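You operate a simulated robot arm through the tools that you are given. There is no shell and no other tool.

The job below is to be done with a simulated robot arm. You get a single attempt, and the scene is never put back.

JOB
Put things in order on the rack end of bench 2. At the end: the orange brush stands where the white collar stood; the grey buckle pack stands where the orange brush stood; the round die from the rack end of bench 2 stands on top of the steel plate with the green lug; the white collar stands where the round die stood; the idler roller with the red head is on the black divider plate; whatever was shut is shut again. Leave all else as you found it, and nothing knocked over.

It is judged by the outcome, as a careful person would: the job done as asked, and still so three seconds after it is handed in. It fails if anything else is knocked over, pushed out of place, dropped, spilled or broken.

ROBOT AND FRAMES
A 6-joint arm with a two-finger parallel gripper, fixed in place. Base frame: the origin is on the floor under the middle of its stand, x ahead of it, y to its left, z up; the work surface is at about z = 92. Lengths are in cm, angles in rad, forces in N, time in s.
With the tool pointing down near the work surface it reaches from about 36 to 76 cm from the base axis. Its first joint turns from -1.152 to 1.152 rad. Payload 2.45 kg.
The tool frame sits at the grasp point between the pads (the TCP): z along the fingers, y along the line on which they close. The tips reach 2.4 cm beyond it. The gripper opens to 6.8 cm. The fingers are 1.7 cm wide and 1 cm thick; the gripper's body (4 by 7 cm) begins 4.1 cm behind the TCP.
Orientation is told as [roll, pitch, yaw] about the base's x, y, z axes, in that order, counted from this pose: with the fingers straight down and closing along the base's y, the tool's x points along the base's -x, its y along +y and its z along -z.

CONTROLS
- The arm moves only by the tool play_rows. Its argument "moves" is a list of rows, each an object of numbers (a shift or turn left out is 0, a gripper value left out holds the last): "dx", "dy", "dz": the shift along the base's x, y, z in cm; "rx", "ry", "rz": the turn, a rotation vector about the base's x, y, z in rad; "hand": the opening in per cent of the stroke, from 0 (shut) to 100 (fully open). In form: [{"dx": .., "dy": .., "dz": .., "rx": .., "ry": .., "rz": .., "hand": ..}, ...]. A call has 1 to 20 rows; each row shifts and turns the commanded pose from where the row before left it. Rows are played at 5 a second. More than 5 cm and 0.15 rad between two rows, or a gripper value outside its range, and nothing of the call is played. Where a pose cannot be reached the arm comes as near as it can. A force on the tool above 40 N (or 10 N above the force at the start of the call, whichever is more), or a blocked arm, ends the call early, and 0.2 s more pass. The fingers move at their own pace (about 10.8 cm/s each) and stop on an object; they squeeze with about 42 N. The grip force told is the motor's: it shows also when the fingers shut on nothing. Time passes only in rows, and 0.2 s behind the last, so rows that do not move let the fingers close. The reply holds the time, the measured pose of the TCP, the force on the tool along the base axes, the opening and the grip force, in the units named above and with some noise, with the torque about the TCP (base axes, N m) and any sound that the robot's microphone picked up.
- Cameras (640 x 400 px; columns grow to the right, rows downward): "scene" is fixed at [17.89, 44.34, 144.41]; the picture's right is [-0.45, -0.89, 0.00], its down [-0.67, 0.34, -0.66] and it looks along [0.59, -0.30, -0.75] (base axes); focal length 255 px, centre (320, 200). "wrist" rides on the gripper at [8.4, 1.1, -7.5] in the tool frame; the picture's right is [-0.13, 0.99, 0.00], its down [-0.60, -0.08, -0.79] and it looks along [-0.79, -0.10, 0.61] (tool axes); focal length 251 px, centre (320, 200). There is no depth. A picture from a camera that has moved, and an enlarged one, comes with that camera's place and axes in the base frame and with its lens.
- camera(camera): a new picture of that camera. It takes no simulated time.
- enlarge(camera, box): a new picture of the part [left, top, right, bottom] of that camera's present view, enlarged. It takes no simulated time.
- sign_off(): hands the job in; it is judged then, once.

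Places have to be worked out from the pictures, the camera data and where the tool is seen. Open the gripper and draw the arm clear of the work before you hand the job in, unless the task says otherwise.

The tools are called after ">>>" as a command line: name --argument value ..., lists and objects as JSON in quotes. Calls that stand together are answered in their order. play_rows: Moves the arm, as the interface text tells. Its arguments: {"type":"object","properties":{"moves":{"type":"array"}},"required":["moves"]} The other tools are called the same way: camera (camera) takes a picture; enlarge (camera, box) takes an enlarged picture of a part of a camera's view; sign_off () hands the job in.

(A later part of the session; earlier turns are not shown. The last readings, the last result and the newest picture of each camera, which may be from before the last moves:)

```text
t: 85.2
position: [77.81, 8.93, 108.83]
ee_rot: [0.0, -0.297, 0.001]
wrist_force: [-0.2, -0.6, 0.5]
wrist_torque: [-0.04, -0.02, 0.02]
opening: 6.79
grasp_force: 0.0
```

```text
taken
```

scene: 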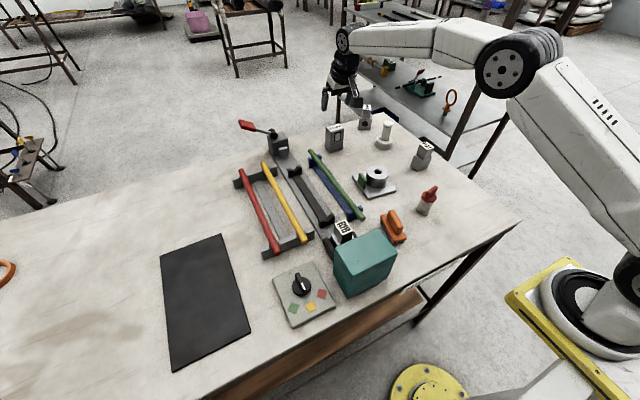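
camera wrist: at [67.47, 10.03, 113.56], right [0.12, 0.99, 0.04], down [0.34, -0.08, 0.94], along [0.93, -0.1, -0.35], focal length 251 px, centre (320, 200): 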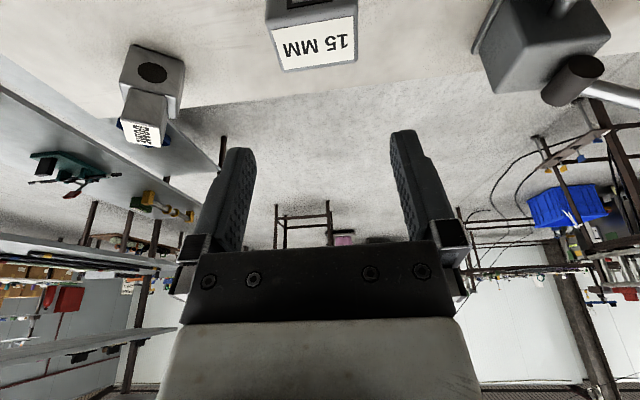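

The pack's top is centred at (78.1, 9.05), and the tilted pose is reachable. I'll align in y and descend partway, then check.

>>> play_rows --moves '[{"dx": 0.1, "dy": 0.1, "dz": -2, "hand": 100}, {"dz": -2.5}, {"dz": -2}, {}]'

>>> camera --camera "wrist"

>>> enlarge --camera "scene" --box '[290, 70, 390, 160]'

```text
t: 86.2
position: [77.97, 9.05, 102.25]
ee_rot: [-0.001, -0.301, -0.001]
wrist_force: [0.5, 0.6, 0.1]
wrist_torque: [0.02, 0.0, 0.01]
opening: 6.8
grasp_force: 0.0
```

```text
taken
camera wrist: at [67.53, 10.08, 106.92], right [0.12, 0.99, 0.04], down [0.34, -0.08, 0.94], along [0.93, -0.1, -0.35], focal length 251 px, centre (320, 200)
```

wrist: 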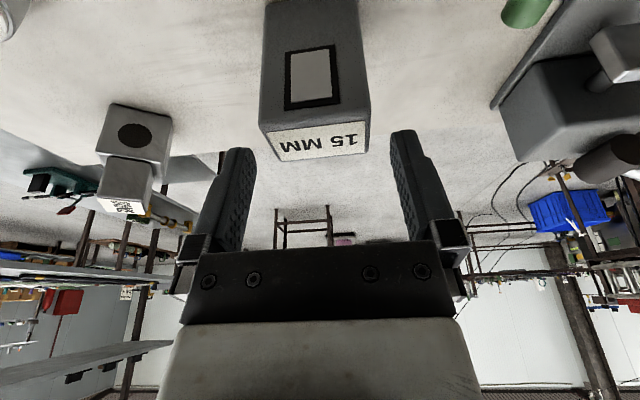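

```text
4.44 times, centred on (340, 115) of scene
camera zoom: at [17.89, 44.34, 144.41], right [-0.45, -0.89, 0.0], down [-0.67, 0.34, -0.66], along [0.59, -0.3, -0.75], focal length 1135 px, centre (231, 578)
```

zoom: 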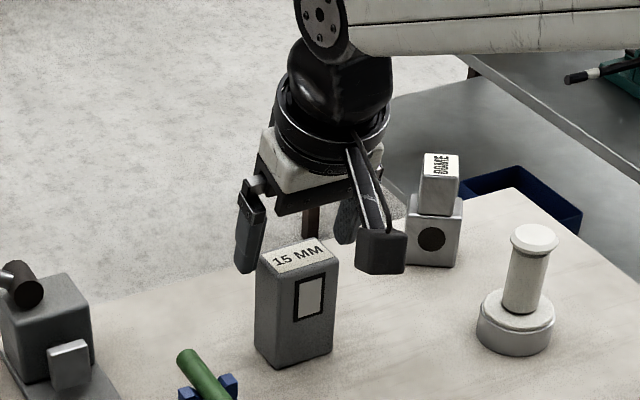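

The pack sits midway between the fingers. I'll finish the descent and close on it.

>>> play_rows --moves '[{"dz": -1.5}, {"dz": -1.5}, {"dz": -1.2}, {"dz": -0.7}, {}, {"hand": 0}, {}, {}, {}, {}, {}]'

>>> camera --camera "wrist"

>>> enlarge --camera "scene" --box '[290, 70, 390, 160]'

```text
t: 88.6
position: [78.05, 9.09, 97.35]
ee_rot: [-0.001, -0.3, 0.0]
wrist_force: [0.4, -0.2, 0.3]
wrist_torque: [0.03, -0.06, 0.01]
opening: 4.97
grasp_force: 42.0
```

```text
taken
camera wrist: at [67.62, 10.15, 102.11], right [0.12, 0.99, 0.04], down [0.34, -0.08, 0.94], along [0.93, -0.1, -0.35], focal length 251 px, centre (320, 200)
```

wrist: 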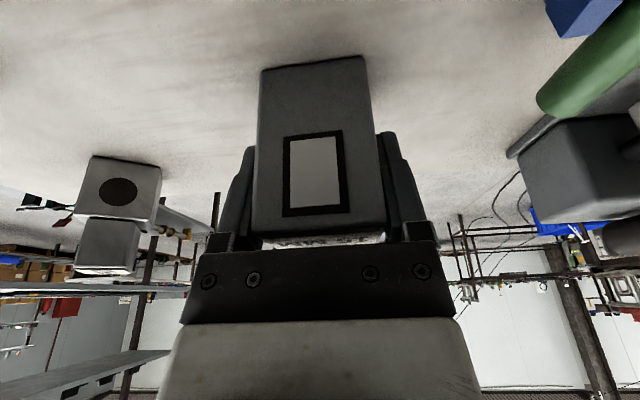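

```text
4.44 times, centred on (340, 115) of scene
camera zoom: at [17.88, 44.34, 144.41], right [-0.45, -0.89, 0.0], down [-0.67, 0.34, -0.66], along [0.59, -0.3, -0.75], focal length 1135 px, centre (231, 578)
```

zoom: 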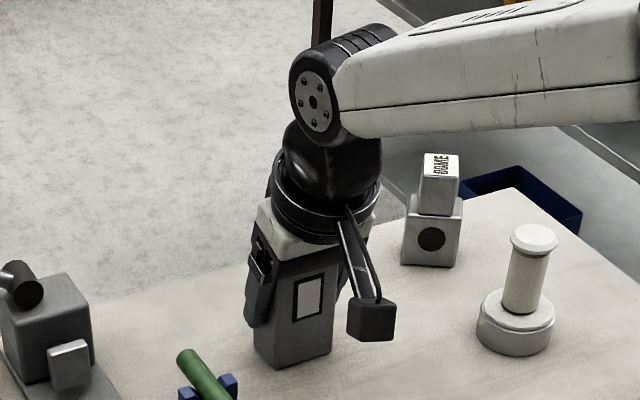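

The pack is gripped at 4.97 cm width. I'll lift gently and check for slip.

>>> play_rows --moves '[{"dz": 0.1}, {"dz": 0.15}, {"dz": 0.2}, {"dz": 0.25}, {"dz": 0.2}, {"dz": 0.1}, {}]'

>>> camera --camera "wrist"

>>> enlarge --camera "scene" --box '[290, 70, 390, 160]'

```text
t: 90.2
position: [77.96, 9.08, 98.38]
ee_rot: [0.0, -0.299, 0.002]
wrist_force: [-0.2, -0.3, -1.0]
wrist_torque: [0.01, 0.02, -0.03]
opening: 4.98
grasp_force: 41.8
```

```text
taken
camera wrist: at [67.62, 10.14, 103.14], right [0.12, 0.99, 0.04], down [0.34, -0.08, 0.94], along [0.93, -0.1, -0.35], focal length 251 px, centre (320, 200)
```

wrist: 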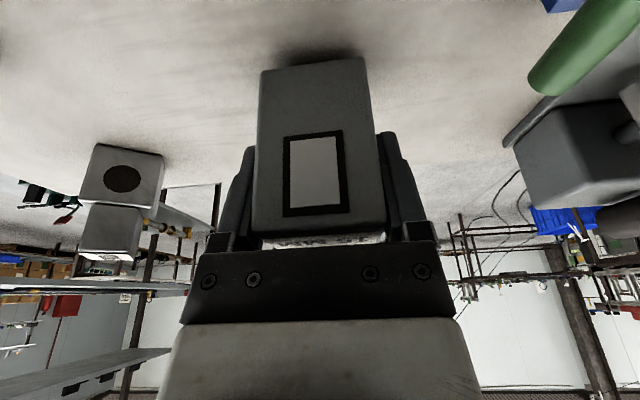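

```text
4.44 times, centred on (340, 115) of scene
camera zoom: at [17.89, 44.34, 144.41], right [-0.45, -0.89, 0.0], down [-0.67, 0.34, -0.66], along [0.59, -0.3, -0.75], focal length 1135 px, centre (231, 578)
```

zoom: 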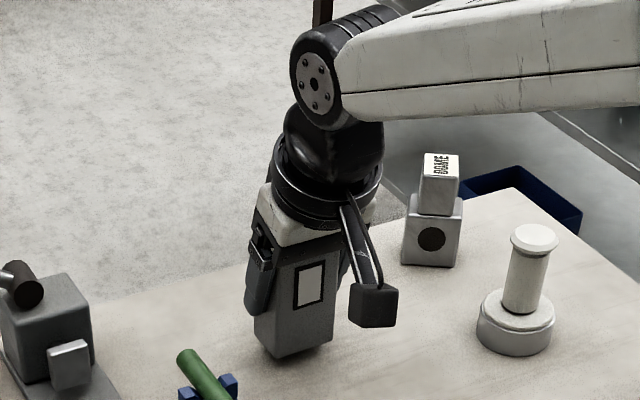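

Lifted cleanly. I'll raise further, then carry it to the brush's old place (47.8, -10.95), staying above the FLAT stack and roller.

>>> play_rows --moves '[{"dz": 0.3}, {"dz": 0.6}, {"dz": 0.8}, {"dz": 0.8}, {"dz": 0.8}, {"dz": 0.7}, {"dx": -0.4, "dy": -0.26, "dz": 0.6}, {"dx": -0.7, "dy": -0.46, "dz": 0.6}, {"dx": -1.0, "dy": -0.66, "dz": 0.6}, {"dx": -1.2, "dy": -0.79, "dz": 0.6}, {"dx": -1.25, "dy": -0.82, "dz": 0.6}, {"dx": -1.25, "dy": -0.82, "dz": 0.6}, {"dx": -1.25, "dy": -0.82, "dz": 0.6}, {"dx": -1.25, "dy": -0.82, "dz": 0.6}, {"dx": -1.25, "dy": -0.82, "dz": 0.5}, {"dx": -1.25, "dy": -0.82, "dz": 0.3}, {"dx": -1.25, "dy": -0.82}]'

>>> play_rows --moves '[{"dx": -1.25, "dy": -0.82}, {"dx": -1.25, "dy": -0.82}, {"dx": -1.25, "dy": -0.82}, {"dx": -1.25, "dy": -0.82}, {"dx": -1.25, "dy": -0.82}, {"dx": -1.25, "dy": -0.82}, {"dx": -1.25, "dy": -0.82}, {"dx": -1.25, "dy": -0.82}, {"dx": -1.25, "dy": -0.82}, {"dx": -1.25, "dy": -0.82}, {"dx": -1.25, "dy": -0.82}, {"dx": -1.25, "dy": -0.82}, {"dx": -1.1, "dy": -0.72}, {"dx": -0.9, "dy": -0.6}, {"dx": -0.6, "dy": -0.4}, {}]'

>>> camera --camera "wrist"

>>> camera --camera "scene"

```text
t: 93.8
position: [65.85, 1.11, 107.97]
ee_rot: [-0.001, -0.301, 0.001]
wrist_force: [-0.6, -0.1, -1.6]
wrist_torque: [0.0, 0.01, 0.0]
opening: 4.98
grasp_force: 42.5
```

```text
t: 97.2
position: [48.23, -10.37, 107.98]
ee_rot: [-0.001, -0.301, 0.001]
wrist_force: [0.3, -0.3, -1.2]
wrist_torque: [-0.01, 0.0, -0.03]
opening: 5.0
grasp_force: 42.0
```

```text
taken
camera wrist: at [37.94, -9.34, 112.72], right [0.12, 0.99, 0.04], down [0.34, -0.08, 0.94], along [0.93, -0.1, -0.35], focal length 251 px, centre (320, 200)
```

wrist: 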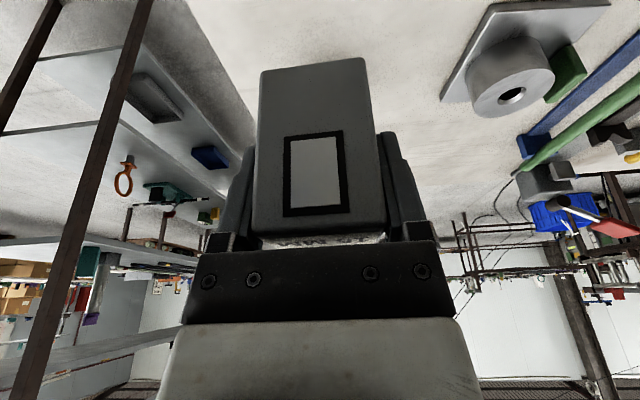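

```text
taken
```

scene: 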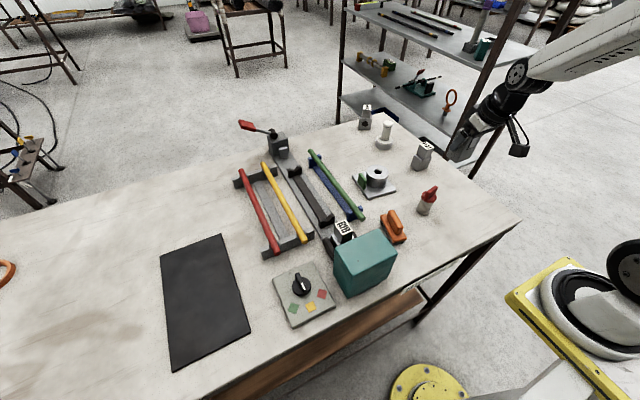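

The pack is steady in the grip. I'll correct by (-0.62, -0.5) and lower it onto the brush's old spot.

>>> play_rows --moves '[{"dx": -0.32, "dy": -0.25}, {"dx": -0.3, "dy": -0.25, "dz": -0.4}, {"dz": -0.8}, {"dz": -1.1}, {"dz": -1.3}, {"dz": -1.3}, {"dz": -1.3}, {"dz": -1.1}, {"dz": -0.9}, {"dz": -0.7}, {"dz": -0.5}, {"dz": -0.3}, {"dz": -0.2}, {}]'

>>> camera --camera "wrist"

>>> enlarge --camera "scene" --box '[400, 130, 500, 220]'

```text
t: 100.2
position: [47.63, -11.0, 98.05]
ee_rot: [-0.001, -0.299, -0.001]
wrist_force: [0.3, -0.3, -1.9]
wrist_torque: [-0.02, 0.01, -0.01]
opening: 4.97
grasp_force: 41.8
```

```text
taken
camera wrist: at [37.35, -9.84, 102.82], right [0.12, 0.99, 0.04], down [0.34, -0.08, 0.94], along [0.93, -0.1, -0.35], focal length 251 px, centre (320, 200)
```

wrist: 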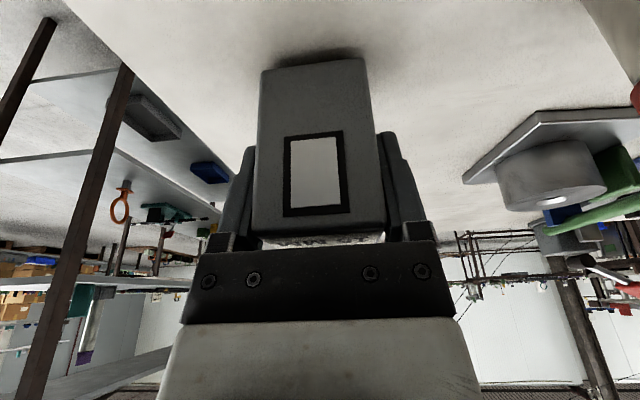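

```text
4.44 times, centred on (450, 175) of scene
camera zoom: at [17.89, 44.34, 144.41], right [-0.45, -0.89, 0.0], down [-0.67, 0.34, -0.66], along [0.59, -0.3, -0.75], focal length 1135 px, centre (-258, 311)
```

zoom: 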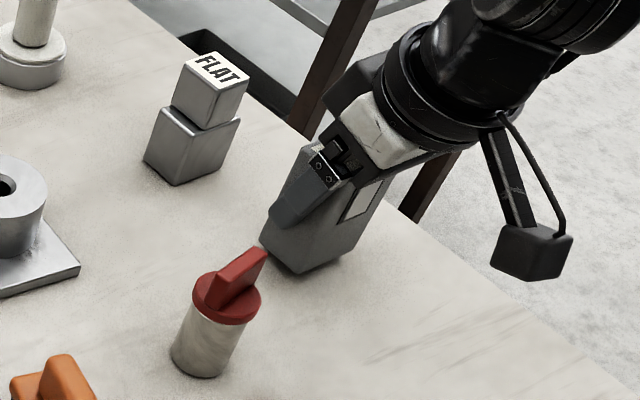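

About 0.7 cm remains to the bench; lowering in small steps.

>>> play_rows --moves '[{"dz": -0.2}, {"dz": -0.2}, {"dz": -0.15}, {}]'

>>> play_rows --moves '[{"dz": -0.08}, {"dz": -0.08}, {}]'

```text
t: 101.2
position: [47.66, -10.91, 97.47]
ee_rot: [0.001, -0.301, 0.0]
wrist_force: [0.0, -0.5, -1.8]
wrist_torque: [0.0, 0.03, 0.01]
opening: 4.98
grasp_force: 42.4
```

```text
t: 102.0
position: [47.68, -10.95, 97.39]
ee_rot: [0.001, -0.301, 0.0]
wrist_force: [0.2, 0.0, 0.5]
wrist_torque: [0.09, 0.0, 0.05]
opening: 4.98
grasp_force: 41.3
```

Contact is just being made. One hair lower, then open and withdraw along the finger direction/upward.

>>> play_rows --moves '[{"dz": -0.04}, {}, {"hand": 100}, {}, {}, {}]'

>>> camera --camera "wrist"

```text
t: 103.4
position: [47.66, -10.89, 97.28]
ee_rot: [0.0, -0.3, -0.001]
wrist_force: [0.7, 0.6, -0.1]
wrist_torque: [0.03, 0.02, 0.01]
opening: 6.82
grasp_force: 0.1
```

```text
taken
camera wrist: at [37.34, -9.86, 102.06], right [0.12, 0.99, 0.04], down [0.34, -0.08, 0.94], along [0.93, -0.1, -0.35], focal length 251 px, centre (320, 200)
```

wrist: 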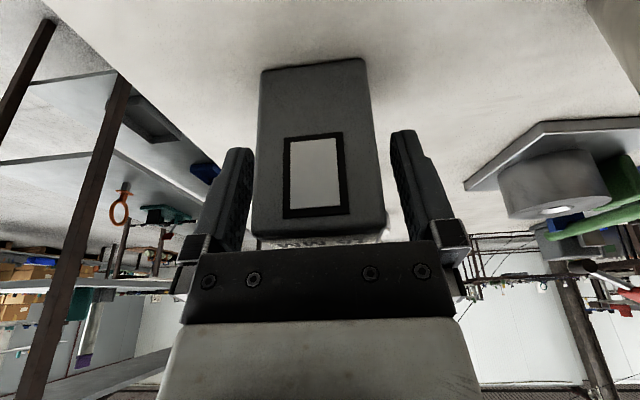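

The pack stands free between the open fingers. Rising straight up.

>>> play_rows --moves '[{"dz": 1}, {"dz": 2}, {"dz": 3}, {"dz": 3}, {"dz": 3}, {}]'

>>> camera --camera "scene"

>>> enlarge --camera "scene" --box '[340, 100, 500, 260]'

```text
t: 104.8
position: [47.66, -10.96, 109.46]
ee_rot: [0.0, -0.3, -0.001]
wrist_force: [0.4, 0.1, -0.2]
wrist_torque: [-0.02, -0.01, 0.0]
opening: 6.79
grasp_force: 0.0
```

```text
taken
```

scene: 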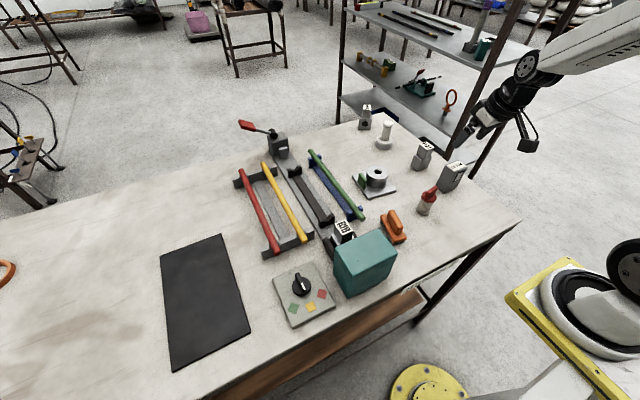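

```text
2.50 times, centred on (420, 180) of scene
camera zoom: at [17.88, 44.34, 144.41], right [-0.45, -0.89, 0.0], down [-0.67, 0.34, -0.66], along [0.59, -0.3, -0.75], focal length 639 px, centre (70, 250)
```

zoom: 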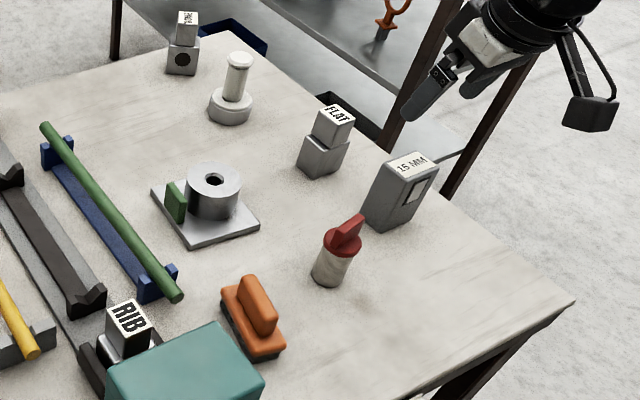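

The pack stands in the brush's old place. Now the red-headed roller: I'll level the hand and hover above it to measure its head and lug.

>>> play_rows --moves '[{"dx": -0.5, "dy": 2, "dz": 1, "ry": 0.15}, {"dx": -0.5, "dy": 2.5, "dz": 1, "ry": 0.15}, {"dx": -1, "dy": 2.5, "dz": 0.5}, {"dx": -1, "dy": 2.5}, {"dx": -1, "dy": 2.5}, {}]'

>>> camera --camera "wrist"

>>> enlarge --camera "wrist" --box '[240, 0, 400, 120]'

>>> enlarge --camera "scene" --box '[400, 170, 460, 230]'

```text
t: 106.2
position: [43.57, 1.02, 111.83]
ee_rot: [-0.002, 0.0, 0.0]
wrist_force: [0.4, -0.6, -0.6]
wrist_torque: [-0.01, 0.02, 0.0]
opening: 6.78
grasp_force: 0.0
```

```text
taken
camera wrist: at [35.2, 2.16, 119.37], right [0.13, 0.99, 0.0], down [0.6, -0.08, 0.79], along [0.79, -0.1, -0.61], focal length 251 px, centre (320, 200)
```

wrist: 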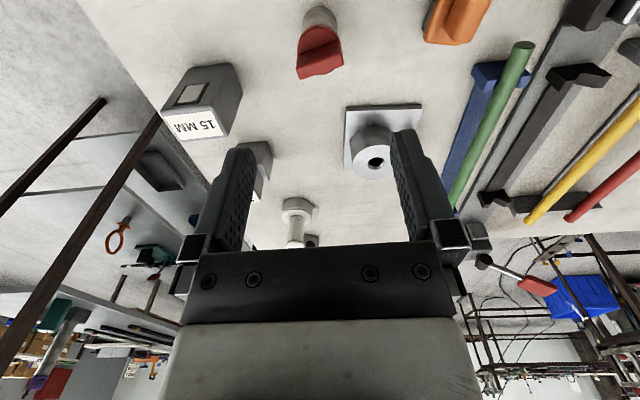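

```text
3.33 times, centred on (320, 60) of wrist
camera zoom: at [35.2, 2.16, 119.37], right [0.13, 0.99, 0.0], down [0.6, -0.08, 0.79], along [0.79, -0.1, -0.61], focal length 838 px, centre (320, 667)
```

zoom: 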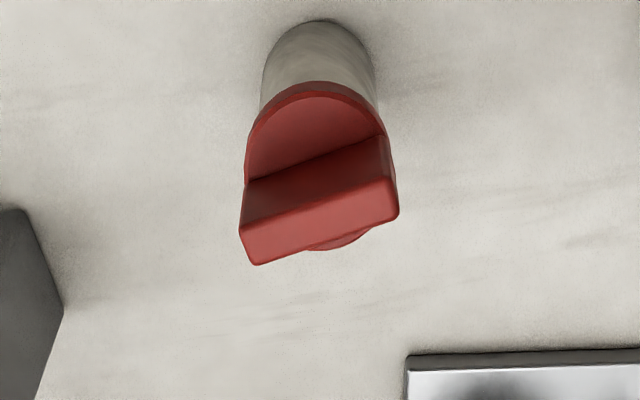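

```text
6.67 times, centred on (430, 200) of scene
camera zoom: at [17.88, 44.34, 144.41], right [-0.45, -0.89, 0.0], down [-0.67, 0.34, -0.66], along [0.59, -0.3, -0.75], focal length 1703 px, centre (-413, 200)
```

zoom: 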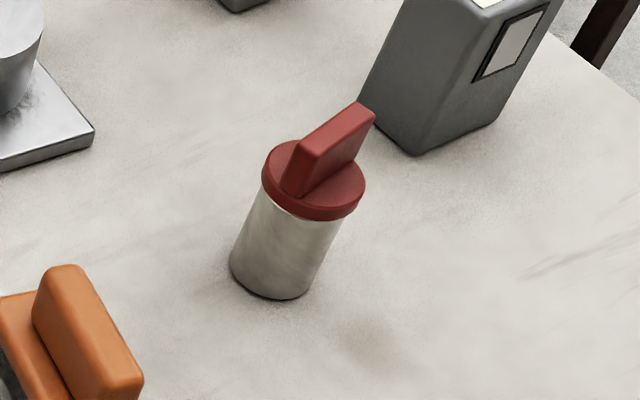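

The head is about 3.5 cm wide at (43.85, 1.05), with the lug top near z ≈ 100. I'll lower so the pads meet the head rim while the palm stays above the lug.

>>> play_rows --moves '[{"dx": 0.28, "dz": -3, "hand": 100}, {"dz": -3}, {"dz": -3}, {"dz": -2}, {"dz": -1.5}, {}]'

>>> camera --camera "wrist"

>>> enlarge --camera "scene" --box '[390, 150, 470, 230]'

```text
t: 107.6
position: [44.12, 1.01, 99.44]
ee_rot: [0.001, 0.001, 0.001]
wrist_force: [0.1, 0.5, 0.2]
wrist_torque: [-0.06, 0.03, 0.0]
opening: 6.8
grasp_force: 0.0
```

```text
taken
camera wrist: at [35.52, 2.06, 106.87], right [0.13, 0.99, 0.0], down [0.6, -0.08, 0.79], along [0.79, -0.1, -0.61], focal length 251 px, centre (320, 200)
```

wrist: 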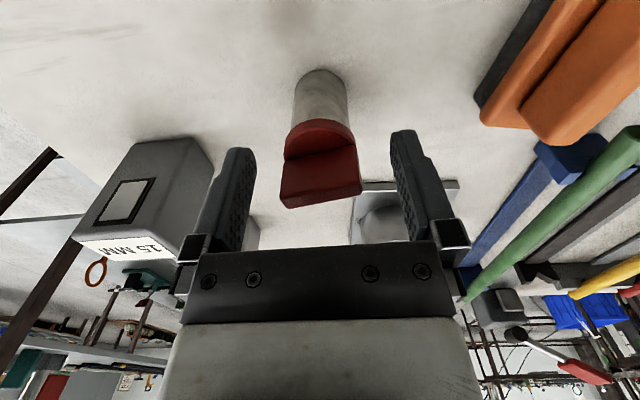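

```text
5.00 times, centred on (430, 190) of scene
camera zoom: at [17.89, 44.34, 144.41], right [-0.45, -0.89, 0.0], down [-0.67, 0.34, -0.66], along [0.59, -0.3, -0.75], focal length 1277 px, centre (-230, 250)
```

zoom: 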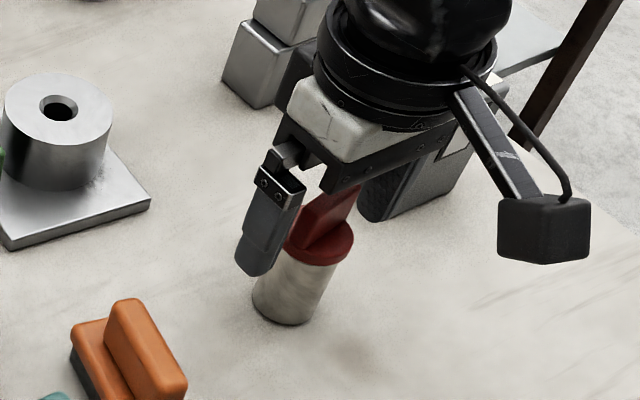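

>>> enlarge --camera "wrist" --box '[240, 50, 400, 220]'

```text
2.35 times, centred on (320, 135) of wrist
camera zoom: at [35.52, 2.06, 106.87], right [0.13, 0.99, 0.0], down [0.6, -0.08, 0.79], along [0.79, -0.1, -0.61], focal length 592 px, centre (320, 353)
```

zoom: 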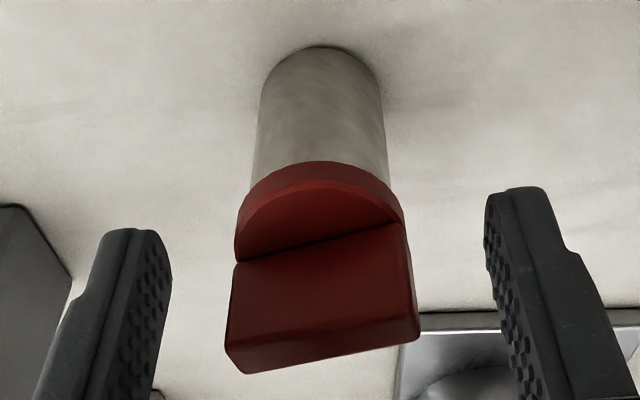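

Roller centre confirmed at about (43.97, 1.1); head rim z 97.0–97.8. Descending to TCP z ≈ 96.8 and closing on the head rim.

>>> play_rows --moves '[{"dy": 0.1, "dz": -1}, {"dz": -1}, {"dz": -0.6}, {}, {"hand": 0}, {}, {}, {}, {}, {}]'

>>> camera --camera "wrist"

>>> enlarge --camera "scene" --box '[390, 150, 470, 230]'

```text
t: 109.8
position: [43.9, 1.18, 96.67]
ee_rot: [-0.001, -0.001, -0.001]
wrist_force: [-0.9, 0.6, 0.2]
wrist_torque: [0.01, -0.02, -0.01]
opening: 3.6
grasp_force: 42.3
```

```text
taken
camera wrist: at [35.54, 2.23, 104.29], right [0.13, 0.99, 0.0], down [0.6, -0.08, 0.79], along [0.79, -0.1, -0.61], focal length 251 px, centre (320, 200)
```

wrist: 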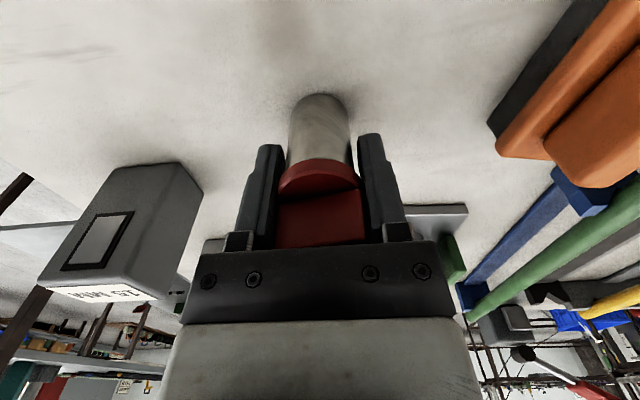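

```text
5.00 times, centred on (430, 190) of scene
camera zoom: at [17.89, 44.34, 144.41], right [-0.45, -0.89, 0.0], down [-0.67, 0.34, -0.66], along [0.59, -0.3, -0.75], focal length 1277 px, centre (-230, 250)
```

zoom: 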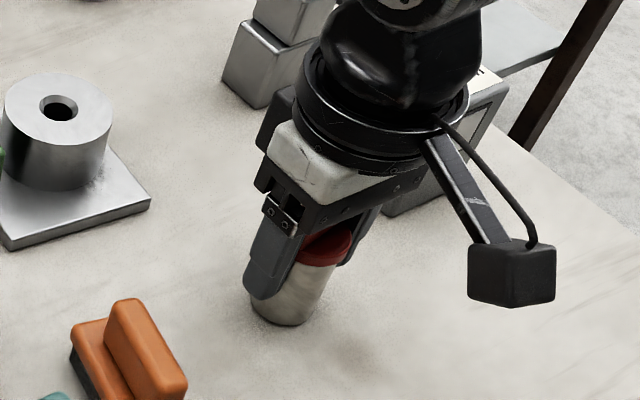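

Closed at 3.6 cm on the head. Lifting very gently to check the hold.

>>> play_rows --moves '[{"dz": 0.1}, {"dz": 0.15}, {"dz": 0.2}, {"dz": 0.2}, {"dz": 0.2}, {"dz": 0.15}, {}]'

>>> camera --camera "wrist"

>>> enlarge --camera "scene" --box '[390, 150, 470, 230]'

```text
t: 111.4
position: [43.92, 1.18, 97.7]
ee_rot: [0.0, 0.001, 0.001]
wrist_force: [0.7, 0.2, -1.7]
wrist_torque: [0.03, -0.01, -0.01]
opening: 3.61
grasp_force: 42.0
```

```text
taken
camera wrist: at [35.46, 2.24, 105.29], right [0.13, 0.99, 0.0], down [0.6, -0.08, 0.79], along [0.79, -0.1, -0.61], focal length 251 px, centre (320, 200)
```

wrist: 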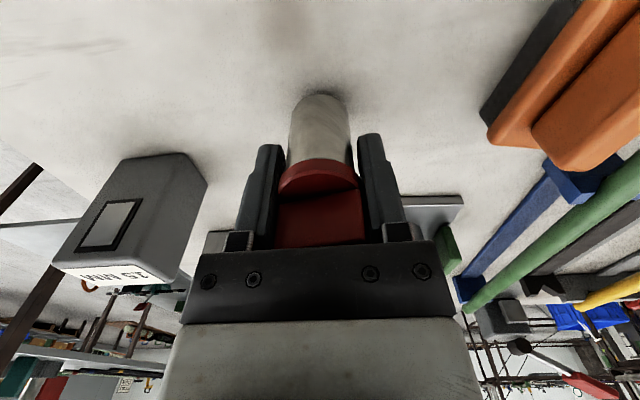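

```text
5.00 times, centred on (430, 190) of scene
camera zoom: at [17.89, 44.34, 144.41], right [-0.45, -0.89, 0.0], down [-0.67, 0.34, -0.66], along [0.59, -0.3, -0.75], focal length 1277 px, centre (-230, 250)
```

zoom: 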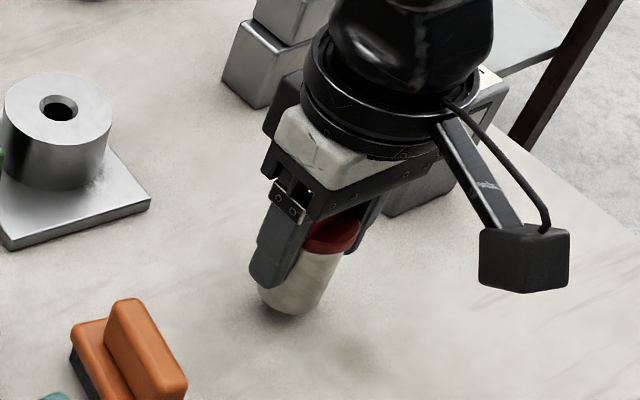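

The roller is held firmly with no slip (~2 N). Raising to clear the press and teal box.

>>> play_rows --moves '[{"dz": 0.3}, {"dz": 0.6}, {"dz": 0.9}, {"dz": 1.1}, {"dz": 1.2}, {"dz": 1.2}, {"dz": 1.2}, {"dz": 1.2}, {"dz": 1.2}, {"dz": 1.2}, {"dz": 1.2}, {"dz": 1.1}, {"dz": 0.9}, {"dz": 0.6}, {"dz": 0.3}, {}]'

>>> play_rows --moves '[{"dy": 0.4}, {"dy": 0.8}, {"dy": 1.2}, {"dy": 1.5}, {"dy": 1.6}, {"dy": 1.6}, {"dy": 1.6}, {"dy": 1.6}, {"dy": 1.6}, {"dy": 1.6}, {"dy": 1.6}, {"dy": 1.6}, {"dy": 1.6}, {"dy": 1.6}, {"dy": 1.6}, {"dy": 1.6}, {"dy": 1.6}, {"dy": 1.6}, {"dy": 1.6}, {"dy": 1.6}]'

>>> camera --camera "scene"

>>> camera --camera "wrist"

```text
t: 114.8
position: [43.96, 1.23, 111.88]
ee_rot: [-0.002, 0.0, -0.001]
wrist_force: [0.0, -0.5, -1.9]
wrist_torque: [0.03, 0.0, 0.0]
opening: 3.63
grasp_force: 41.7
```

```text
t: 119.0
position: [44.02, 30.78, 111.91]
ee_rot: [0.0, -0.001, 0.001]
wrist_force: [0.7, -0.5, -2.0]
wrist_torque: [0.03, 0.0, -0.02]
opening: 3.65
grasp_force: 41.7
```

```text
taken
```

scene: 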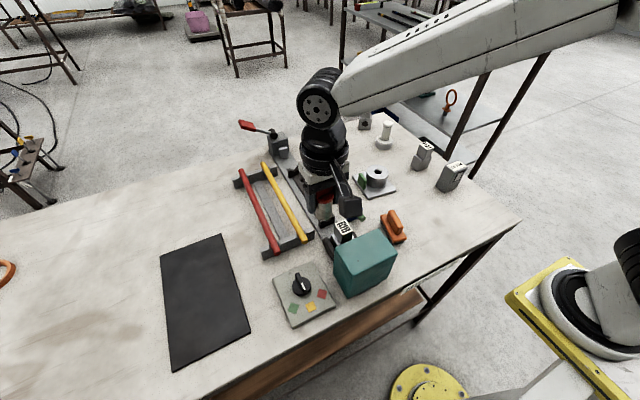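

```text
taken
camera wrist: at [35.52, 31.77, 119.49], right [0.13, 0.99, 0.0], down [0.6, -0.08, 0.79], along [0.79, -0.1, -0.61], focal length 251 px, centre (320, 200)
```

wrist: 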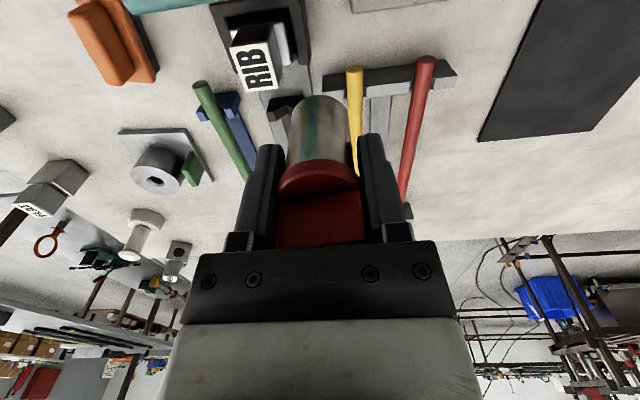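

Hold remains steady. Continuing to the black plate.

>>> play_rows --moves '[{"dy": 1.6}, {"dy": 1.6}, {"dy": 1.6}, {"dy": 1.6}, {"dy": 1.6}, {"dy": 1.6}, {"dy": 1.6}, {"dy": 1.6}, {"dy": 1.6}, {"dy": 1.6}, {"dy": 1.6}, {"dy": 1.6}, {"dy": 1.6}, {"dy": 1.3}, {"dy": 0.9}, {"dy": 0.5}, {}]'

>>> camera --camera "scene"

>>> camera --camera "wrist"

```text
t: 122.6
position: [43.85, 54.17, 111.9]
ee_rot: [0.0, 0.0, -0.002]
wrist_force: [-0.5, 0.9, -1.1]
wrist_torque: [0.03, -0.01, 0.01]
opening: 3.64
grasp_force: 42.2
```

```text
taken
```

scene: 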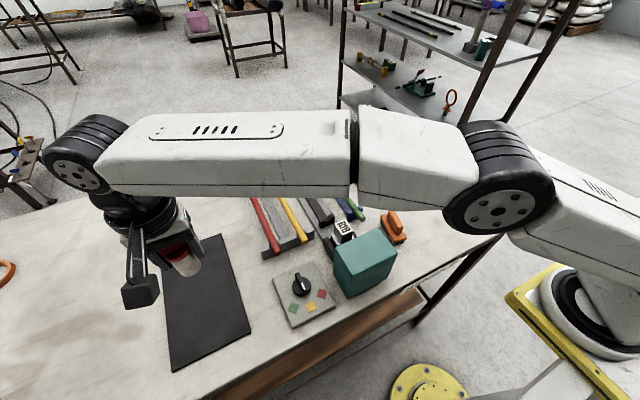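

```text
taken
camera wrist: at [35.42, 55.27, 119.47], right [0.13, 0.99, 0.0], down [0.6, -0.08, 0.79], along [0.79, -0.1, -0.61], focal length 251 px, centre (320, 200)
```

wrist: 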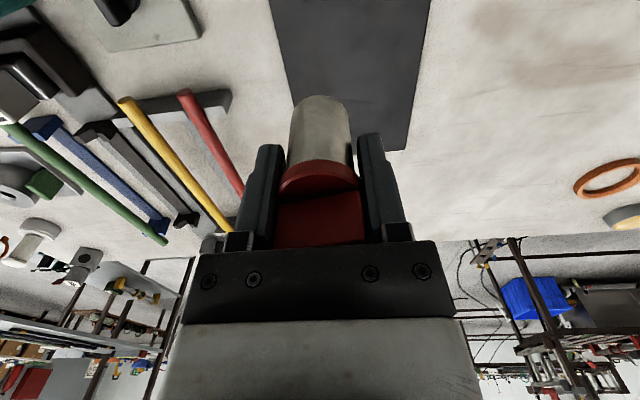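

The roller is over the black plate, which spans about y 50–64, x 35–60. I'll shift slightly toward its middle and lower.

>>> play_rows --moves '[{"dy": 0.4}, {"dy": 0.5}, {"dz": -0.4}, {"dz": -0.8}, {"dz": -1.2}, {"dz": -1.4}, {"dz": -1.4}, {"dz": -1.4}, {"dz": -1.4}, {"dz": -1.4}, {"dz": -1.3}, {"dz": -1.1}, {"dz": -0.8}, {"dz": -0.6}, {"dz": -0.4}, {"dz": -0.2}, {}]'

>>> camera --camera "wrist"

>>> enlarge --camera "scene" --box '[100, 190, 280, 370]'

```text
t: 126.2
position: [43.94, 55.02, 98.08]
ee_rot: [-0.001, 0.001, 0.0]
wrist_force: [0.6, -0.4, -2.7]
wrist_torque: [-0.02, 0.04, -0.01]
opening: 3.62
grasp_force: 41.7
```

```text
taken
camera wrist: at [35.45, 56.13, 105.65], right [0.13, 0.99, 0.0], down [0.6, -0.08, 0.79], along [0.79, -0.1, -0.61], focal length 251 px, centre (320, 200)
```

wrist: 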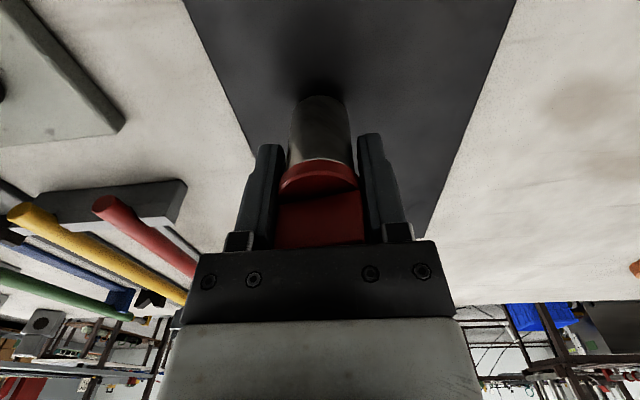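

```text
2.22 times, centred on (190, 280) of scene
camera zoom: at [17.89, 44.34, 144.41], right [-0.45, -0.89, 0.0], down [-0.67, 0.34, -0.66], along [0.59, -0.3, -0.75], focal length 568 px, centre (609, 22)
```

zoom: 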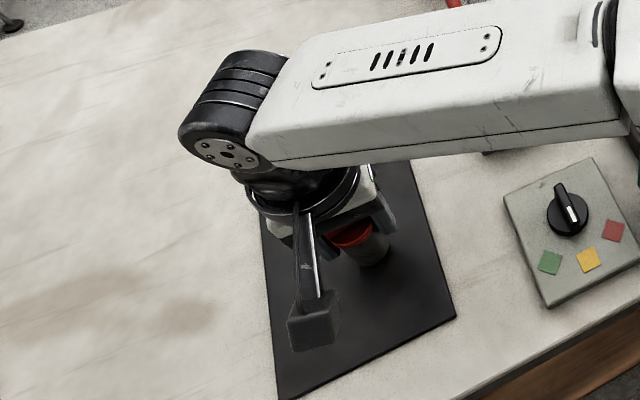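

About a centimetre remains; lowering in small steps and watching the force.

>>> play_rows --moves '[{"dz": -0.2}, {"dz": -0.2}, {"dz": -0.15}, {}]'

>>> play_rows --moves '[{"dz": -0.12}, {"dz": -0.1}, {}]'

>>> play_rows --moves '[{"dz": -0.08}, {"dz": -0.07}, {}]'

```text
t: 127.2
position: [43.93, 54.97, 97.51]
ee_rot: [0.0, 0.0, 0.0]
wrist_force: [-0.4, 0.6, -1.8]
wrist_torque: [0.0, -0.02, 0.0]
opening: 3.63
grasp_force: 41.5
```

```text
t: 128.0
position: [43.9, 55.02, 97.33]
ee_rot: [0.0, -0.002, 0.0]
wrist_force: [-0.5, 0.0, -1.4]
wrist_torque: [0.0, 0.0, -0.03]
opening: 3.63
grasp_force: 41.8
```

```text
t: 128.8
position: [43.98, 55.11, 97.22]
ee_rot: [0.003, -0.003, 0.001]
wrist_force: [-1.0, -2.0, 4.9]
wrist_torque: [-0.12, 0.03, -0.01]
opening: 3.61
grasp_force: 42.9
```

The plate is taking the load. Opening and rising straight up.

>>> play_rows --moves '[{"dz": 0.03}, {"hand": 100}, {}, {}, {}]'

>>> play_rows --moves '[{"dz": 1}, {"dz": 2}, {"dz": 3}, {"dz": 3}, {"dz": 3}, {"dz": 3}, {}]'

>>> camera --camera "wrist"

>>> camera --camera "scene"

```text
t: 130.0
position: [43.86, 55.04, 97.21]
ee_rot: [0.0, 0.0, -0.001]
wrist_force: [-0.1, -0.6, -0.4]
wrist_torque: [-0.03, 0.03, -0.01]
opening: 6.81
grasp_force: 0.0
```

```text
t: 131.6
position: [44.03, 54.98, 112.13]
ee_rot: [0.001, -0.001, 0.0]
wrist_force: [0.2, 0.1, -0.3]
wrist_torque: [0.0, 0.03, 0.01]
opening: 6.82
grasp_force: 0.0
```

```text
taken
camera wrist: at [35.46, 56.13, 119.73], right [0.13, 0.99, 0.0], down [0.6, -0.08, 0.79], along [0.79, -0.1, -0.61], focal length 251 px, centre (320, 200)
```

wrist: 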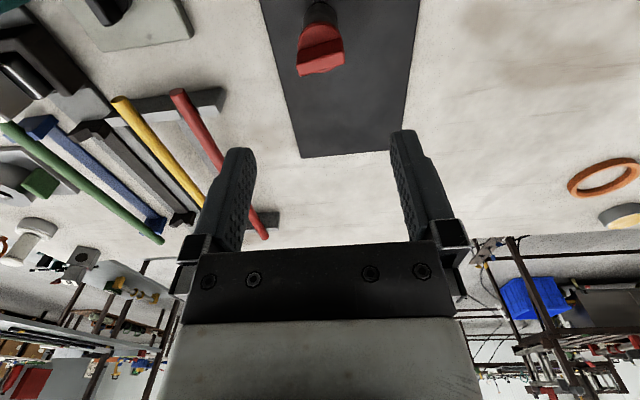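

```text
taken
```

scene: 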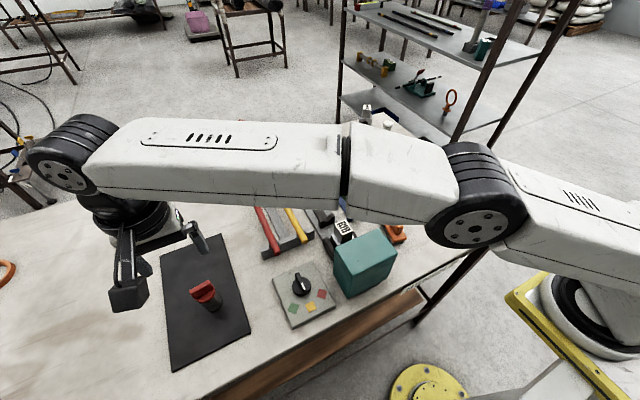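

The roller stands on the black plate. I'll draw the arm back at height toward its starting pose and inspect the final scene.

>>> play_rows --moves '[{"dz": 2}, {"dz": 2}, {"dz": 2}, {"dz": 2, "dy": -2}, {"dy": -3}, {"dy": -3}, {"dy": -3}, {"dy": -3}, {"dy": -3}, {"dy": -3}, {"dy": -3}, {"dy": -3}, {"dy": -3}, {"dy": -3}, {"dy": -3}, {"dy": -3}, {"dy": -3}, {"dy": -3}, {"dy": -2}, {}]'

>>> camera --camera "scene"

>>> enlarge --camera "scene" --box '[320, 90, 480, 260]'

>>> enlarge --camera "scene" --box '[140, 220, 320, 390]'

>>> camera --camera "wrist"

```text
t: 135.8
position: [43.65, 53.43, 119.38]
ee_rot: [-0.001, 0.003, 0.0]
wrist_force: [0.1, -0.9, -0.1]
wrist_torque: [-0.01, 0.03, 0.02]
opening: 6.79
grasp_force: 0.0
out of reach, approached as far as the arm can: row 2, 3, 4, 5, 6, 7, 8, 9, 10, 11, 12, 13, 14, 15, 16, 17, 18, 19
```

```text
taken
```

scene: 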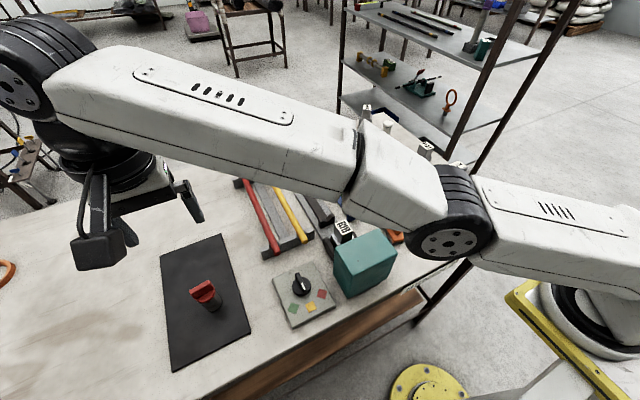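

```text
2.35 times, centred on (400, 175) of scene
camera zoom: at [17.89, 44.34, 144.41], right [-0.45, -0.89, 0.0], down [-0.67, 0.34, -0.66], along [0.59, -0.3, -0.75], focal length 601 px, centre (132, 259)
```

zoom: 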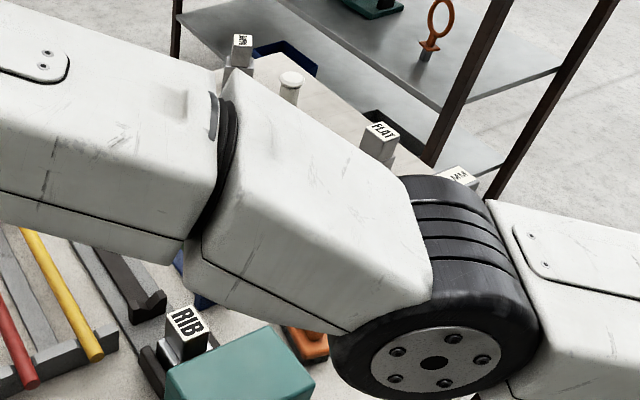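

```text
2.35 times, centred on (230, 305) of scene
camera zoom: at [17.89, 44.34, 144.41], right [-0.45, -0.89, 0.0], down [-0.67, 0.34, -0.66], along [0.59, -0.3, -0.75], focal length 601 px, centre (532, -47)
```

zoom: 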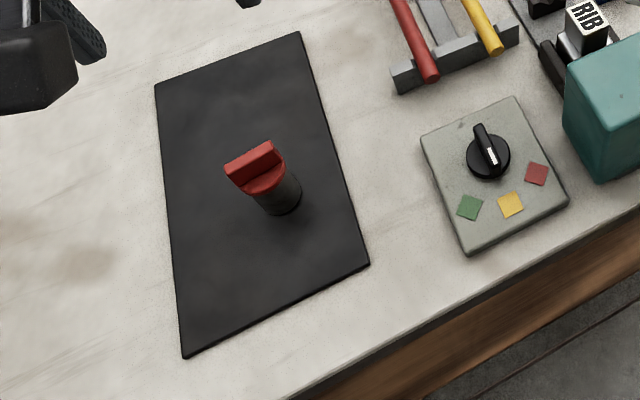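

```text
taken
camera wrist: at [35.22, 54.48, 126.98], right [0.13, 0.99, 0.0], down [0.6, -0.08, 0.79], along [0.79, -0.1, -0.61], focal length 251 px, centre (320, 200)
```

wrist: 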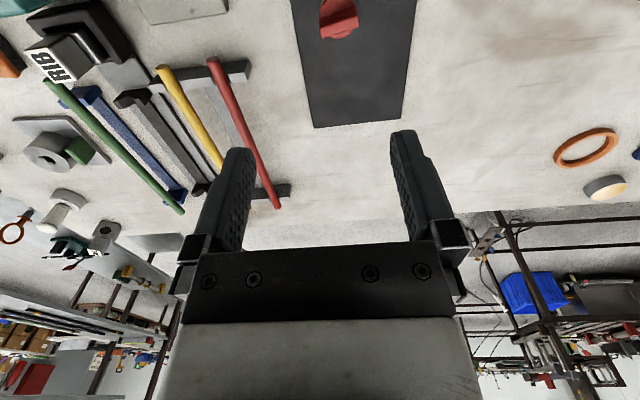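

The arm stretched to its limit when going up that far out, so the retreat stalled. I'll come down a little first to leave the stretched pose, then move inward.

>>> play_rows --moves '[{"dz": -1}, {"dz": -1}, {"dz": -1}, {"dz": -1}, {}]'

>>> play_rows --moves '[{"dy": -2}, {"dy": -2}, {"dy": -2}, {"dy": -2}, {}]'

```text
t: 137.0
position: [44.36, 54.28, 115.69]
ee_rot: [-0.003, 0.001, 0.001]
wrist_force: [-0.4, -0.2, -0.2]
wrist_torque: [0.01, 0.0, -0.05]
opening: 6.77
grasp_force: 0.1
out of reach, approached as far as the arm can: row 1, 2, 4
```

```text
t: 138.2
position: [46.05, 52.94, 116.72]
ee_rot: [0.0, 0.0, 0.001]
wrist_force: [-0.7, 0.2, -0.2]
wrist_torque: [0.0, -0.01, -0.01]
opening: 6.81
grasp_force: 0.2
out of reach, approached as far as the arm can: row 1, 2, 3, 4
```

It's sliding along its reach limit rather than retreating. I'll descend a few centimetres more (still well above everything) and move radially inward.

>>> play_rows --moves '[{"dz": -1}, {"dz": -1}, {"dz": -1}, {}]'

>>> camera --camera "scene"

>>> camera --camera "wrist"

```text
t: 139.2
position: [46.5, 53.59, 113.77]
ee_rot: [0.001, 0.001, 0.0]
wrist_force: [-0.4, 0.6, -0.3]
wrist_torque: [-0.02, -0.03, 0.02]
opening: 6.78
grasp_force: 0.1
out of reach, approached as far as the arm can: row 2
```

```text
taken
```

scene: 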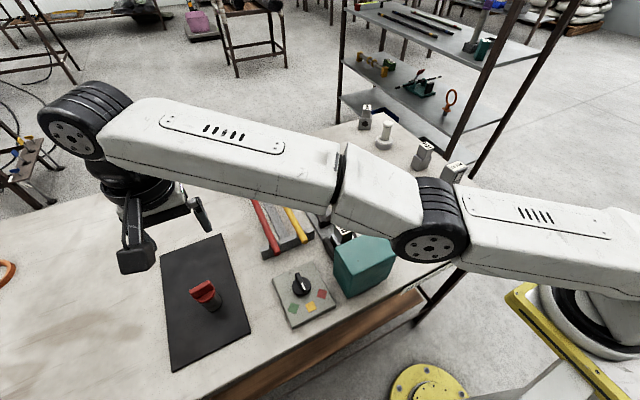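

```text
taken
camera wrist: at [37.97, 54.66, 121.39], right [0.13, 0.99, 0.0], down [0.6, -0.08, 0.79], along [0.79, -0.1, -0.61], focal length 251 px, centre (320, 200)
```

wrist: 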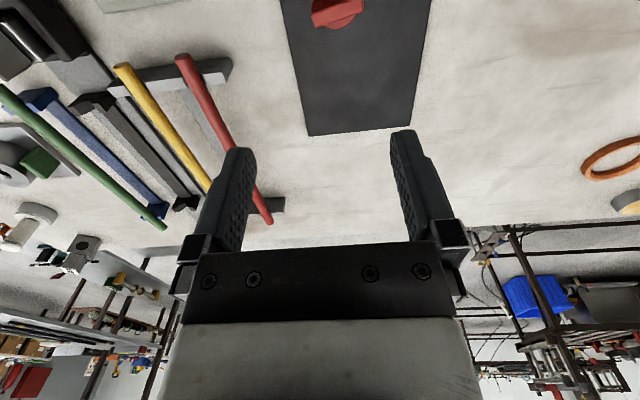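

The elbow looks lower than before (near-straight arm), so I need to be careful it bends upward when retracting. I'll make a small inward move and watch the elbow.

>>> play_rows --moves '[{"dx": -0.5, "dy": -0.6}, {"dx": -0.5, "dy": -0.6}, {}]'

>>> camera --camera "scene"

```text
t: 140.0
position: [46.43, 53.55, 113.81]
ee_rot: [0.0, 0.001, -0.001]
wrist_force: [0.8, -0.7, -0.9]
wrist_torque: [-0.02, -0.01, -0.01]
opening: 6.78
grasp_force: 0.1
out of reach, approached as far as the arm can: row 1, 2
```

```text
taken
```

scene: 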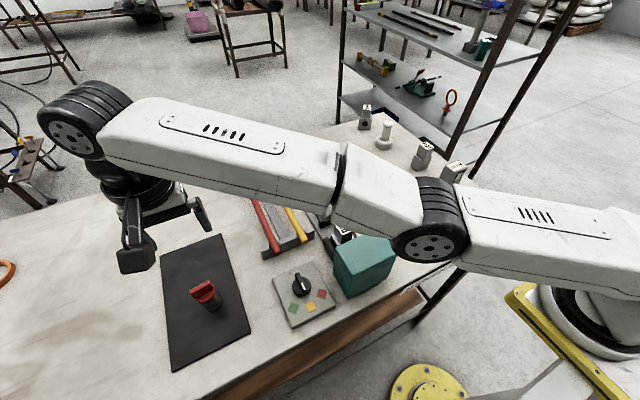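

Moving inward alone isn't working from this configuration, while moving down did respond. I'll go down a few more centimetres (fingertips still above the roller) and check the elbow.

>>> play_rows --moves '[{"dz": -1}, {"dz": -1}, {}]'

>>> camera --camera "scene"

```text
t: 140.8
position: [46.66, 53.95, 111.94]
ee_rot: [-0.002, -0.001, 0.0]
wrist_force: [0.2, -0.1, -0.3]
wrist_torque: [0.02, 0.01, 0.03]
opening: 6.79
grasp_force: 0.1
out of reach, approached as far as the arm can: row 2
```

```text
taken
```

scene: 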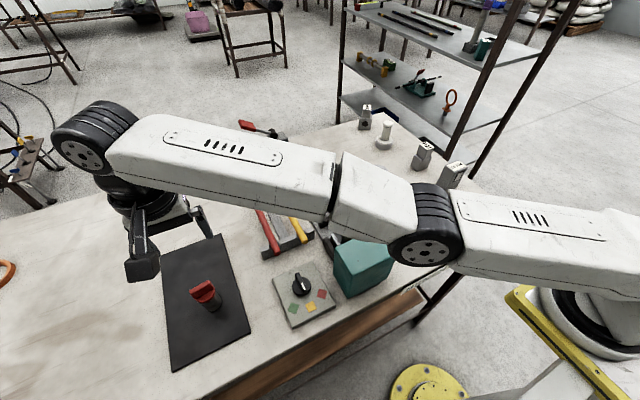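

Elbow angle seems locked. As a test, I'll nudge slightly outward to see whether the arm is at full stretch or at an elbow limit.

>>> play_rows --moves '[{"dx": 0.33, "dy": 0.38}, {"dx": 0.33, "dy": 0.38}, {}]'

>>> camera --camera "scene"

```text
t: 141.6
position: [46.82, 53.92, 111.89]
ee_rot: [0.0, 0.001, -0.001]
wrist_force: [0.3, 0.6, -0.7]
wrist_torque: [-0.04, 0.04, 0.0]
opening: 6.79
grasp_force: 0.1
out of reach, approached as far as the arm can: row 1, 2
```

```text
taken
```

scene: 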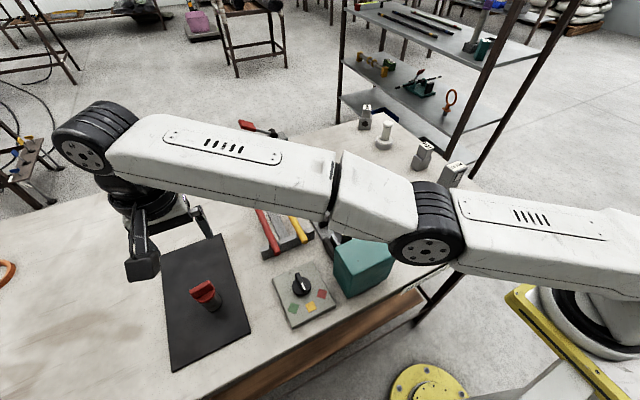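

It's at full stretch, where small inward steps don't register. I'll try one larger combined down-and-inward step, which stays well above everything on the plate.

>>> play_rows --moves '[{"dx": -2.6, "dy": -3, "dz": -2.8}, {}, {}]'

>>> camera --camera "scene"

```text
t: 142.4
position: [46.63, 54.08, 111.24]
ee_rot: [0.0, 0.0, 0.0]
wrist_force: [0.2, 0.8, 0.3]
wrist_torque: [0.0, 0.01, -0.02]
opening: 6.79
grasp_force: 0.1
out of reach, approached as far as the arm can: row 1
```

```text
taken
```

scene: 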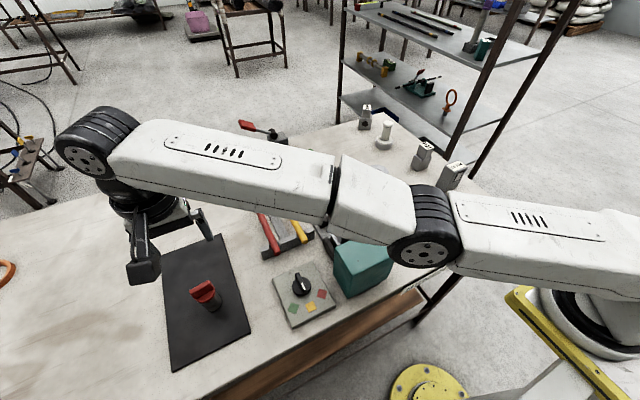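

Progress happens mainly when going down in small steps. I'll continue with small down steps, then retry inward.

>>> play_rows --moves '[{"dz": -0.7}]'

>>> play_rows --moves '[{"dz": -0.7}]'

>>> play_rows --moves '[{"dx": -0.3, "dy": -0.35, "dz": -0.3}]'

```text
t: 142.8
position: [46.81, 54.09, 110.76]
ee_rot: [-0.002, 0.001, 0.0]
wrist_force: [-0.6, -0.2, -1.3]
wrist_torque: [0.02, 0.0, 0.0]
opening: 6.81
grasp_force: 0.1
```

```text
t: 143.2
position: [46.87, 54.45, 109.88]
ee_rot: [0.0, 0.0, -0.002]
wrist_force: [-0.4, 0.5, -0.3]
wrist_torque: [-0.03, 0.0, -0.01]
opening: 6.79
grasp_force: 0.0
```

```text
t: 143.6
position: [46.74, 54.3, 109.87]
ee_rot: [0.001, -0.001, 0.0]
wrist_force: [-1.2, -0.9, 0.0]
wrist_torque: [0.03, 0.0, 0.02]
opening: 6.8
grasp_force: 0.0
out of reach, approached as far as the arm can: row 1
```

The arm is at the straight-elbow singularity. A tool tilt (fingers toward the base) combined with an inward move should bend the elbow again; I'll try one such row well above the work.

>>> play_rows --moves '[{"dx": -1.8, "dy": -2.1, "dz": 0.2, "rx": -0.1137, "ry": 0.0978}, {}]'

>>> camera --camera "scene"

```text
t: 144.2
position: [45.09, 52.32, 110.26]
ee_rot: [-0.116, 0.099, -0.006]
wrist_force: [0.1, -0.5, -1.0]
wrist_torque: [-0.02, 0.04, -0.02]
opening: 6.8
grasp_force: 0.2
```

```text
taken
```

scene: 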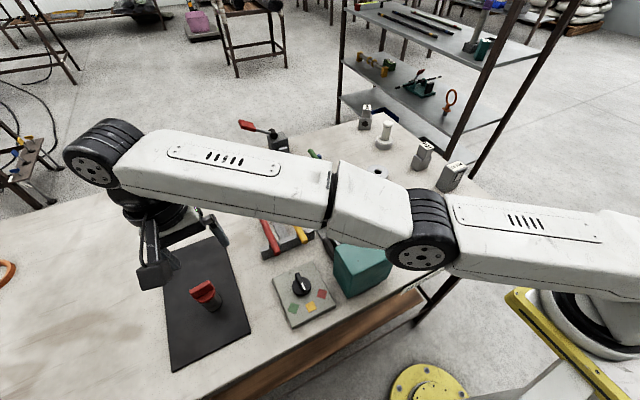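

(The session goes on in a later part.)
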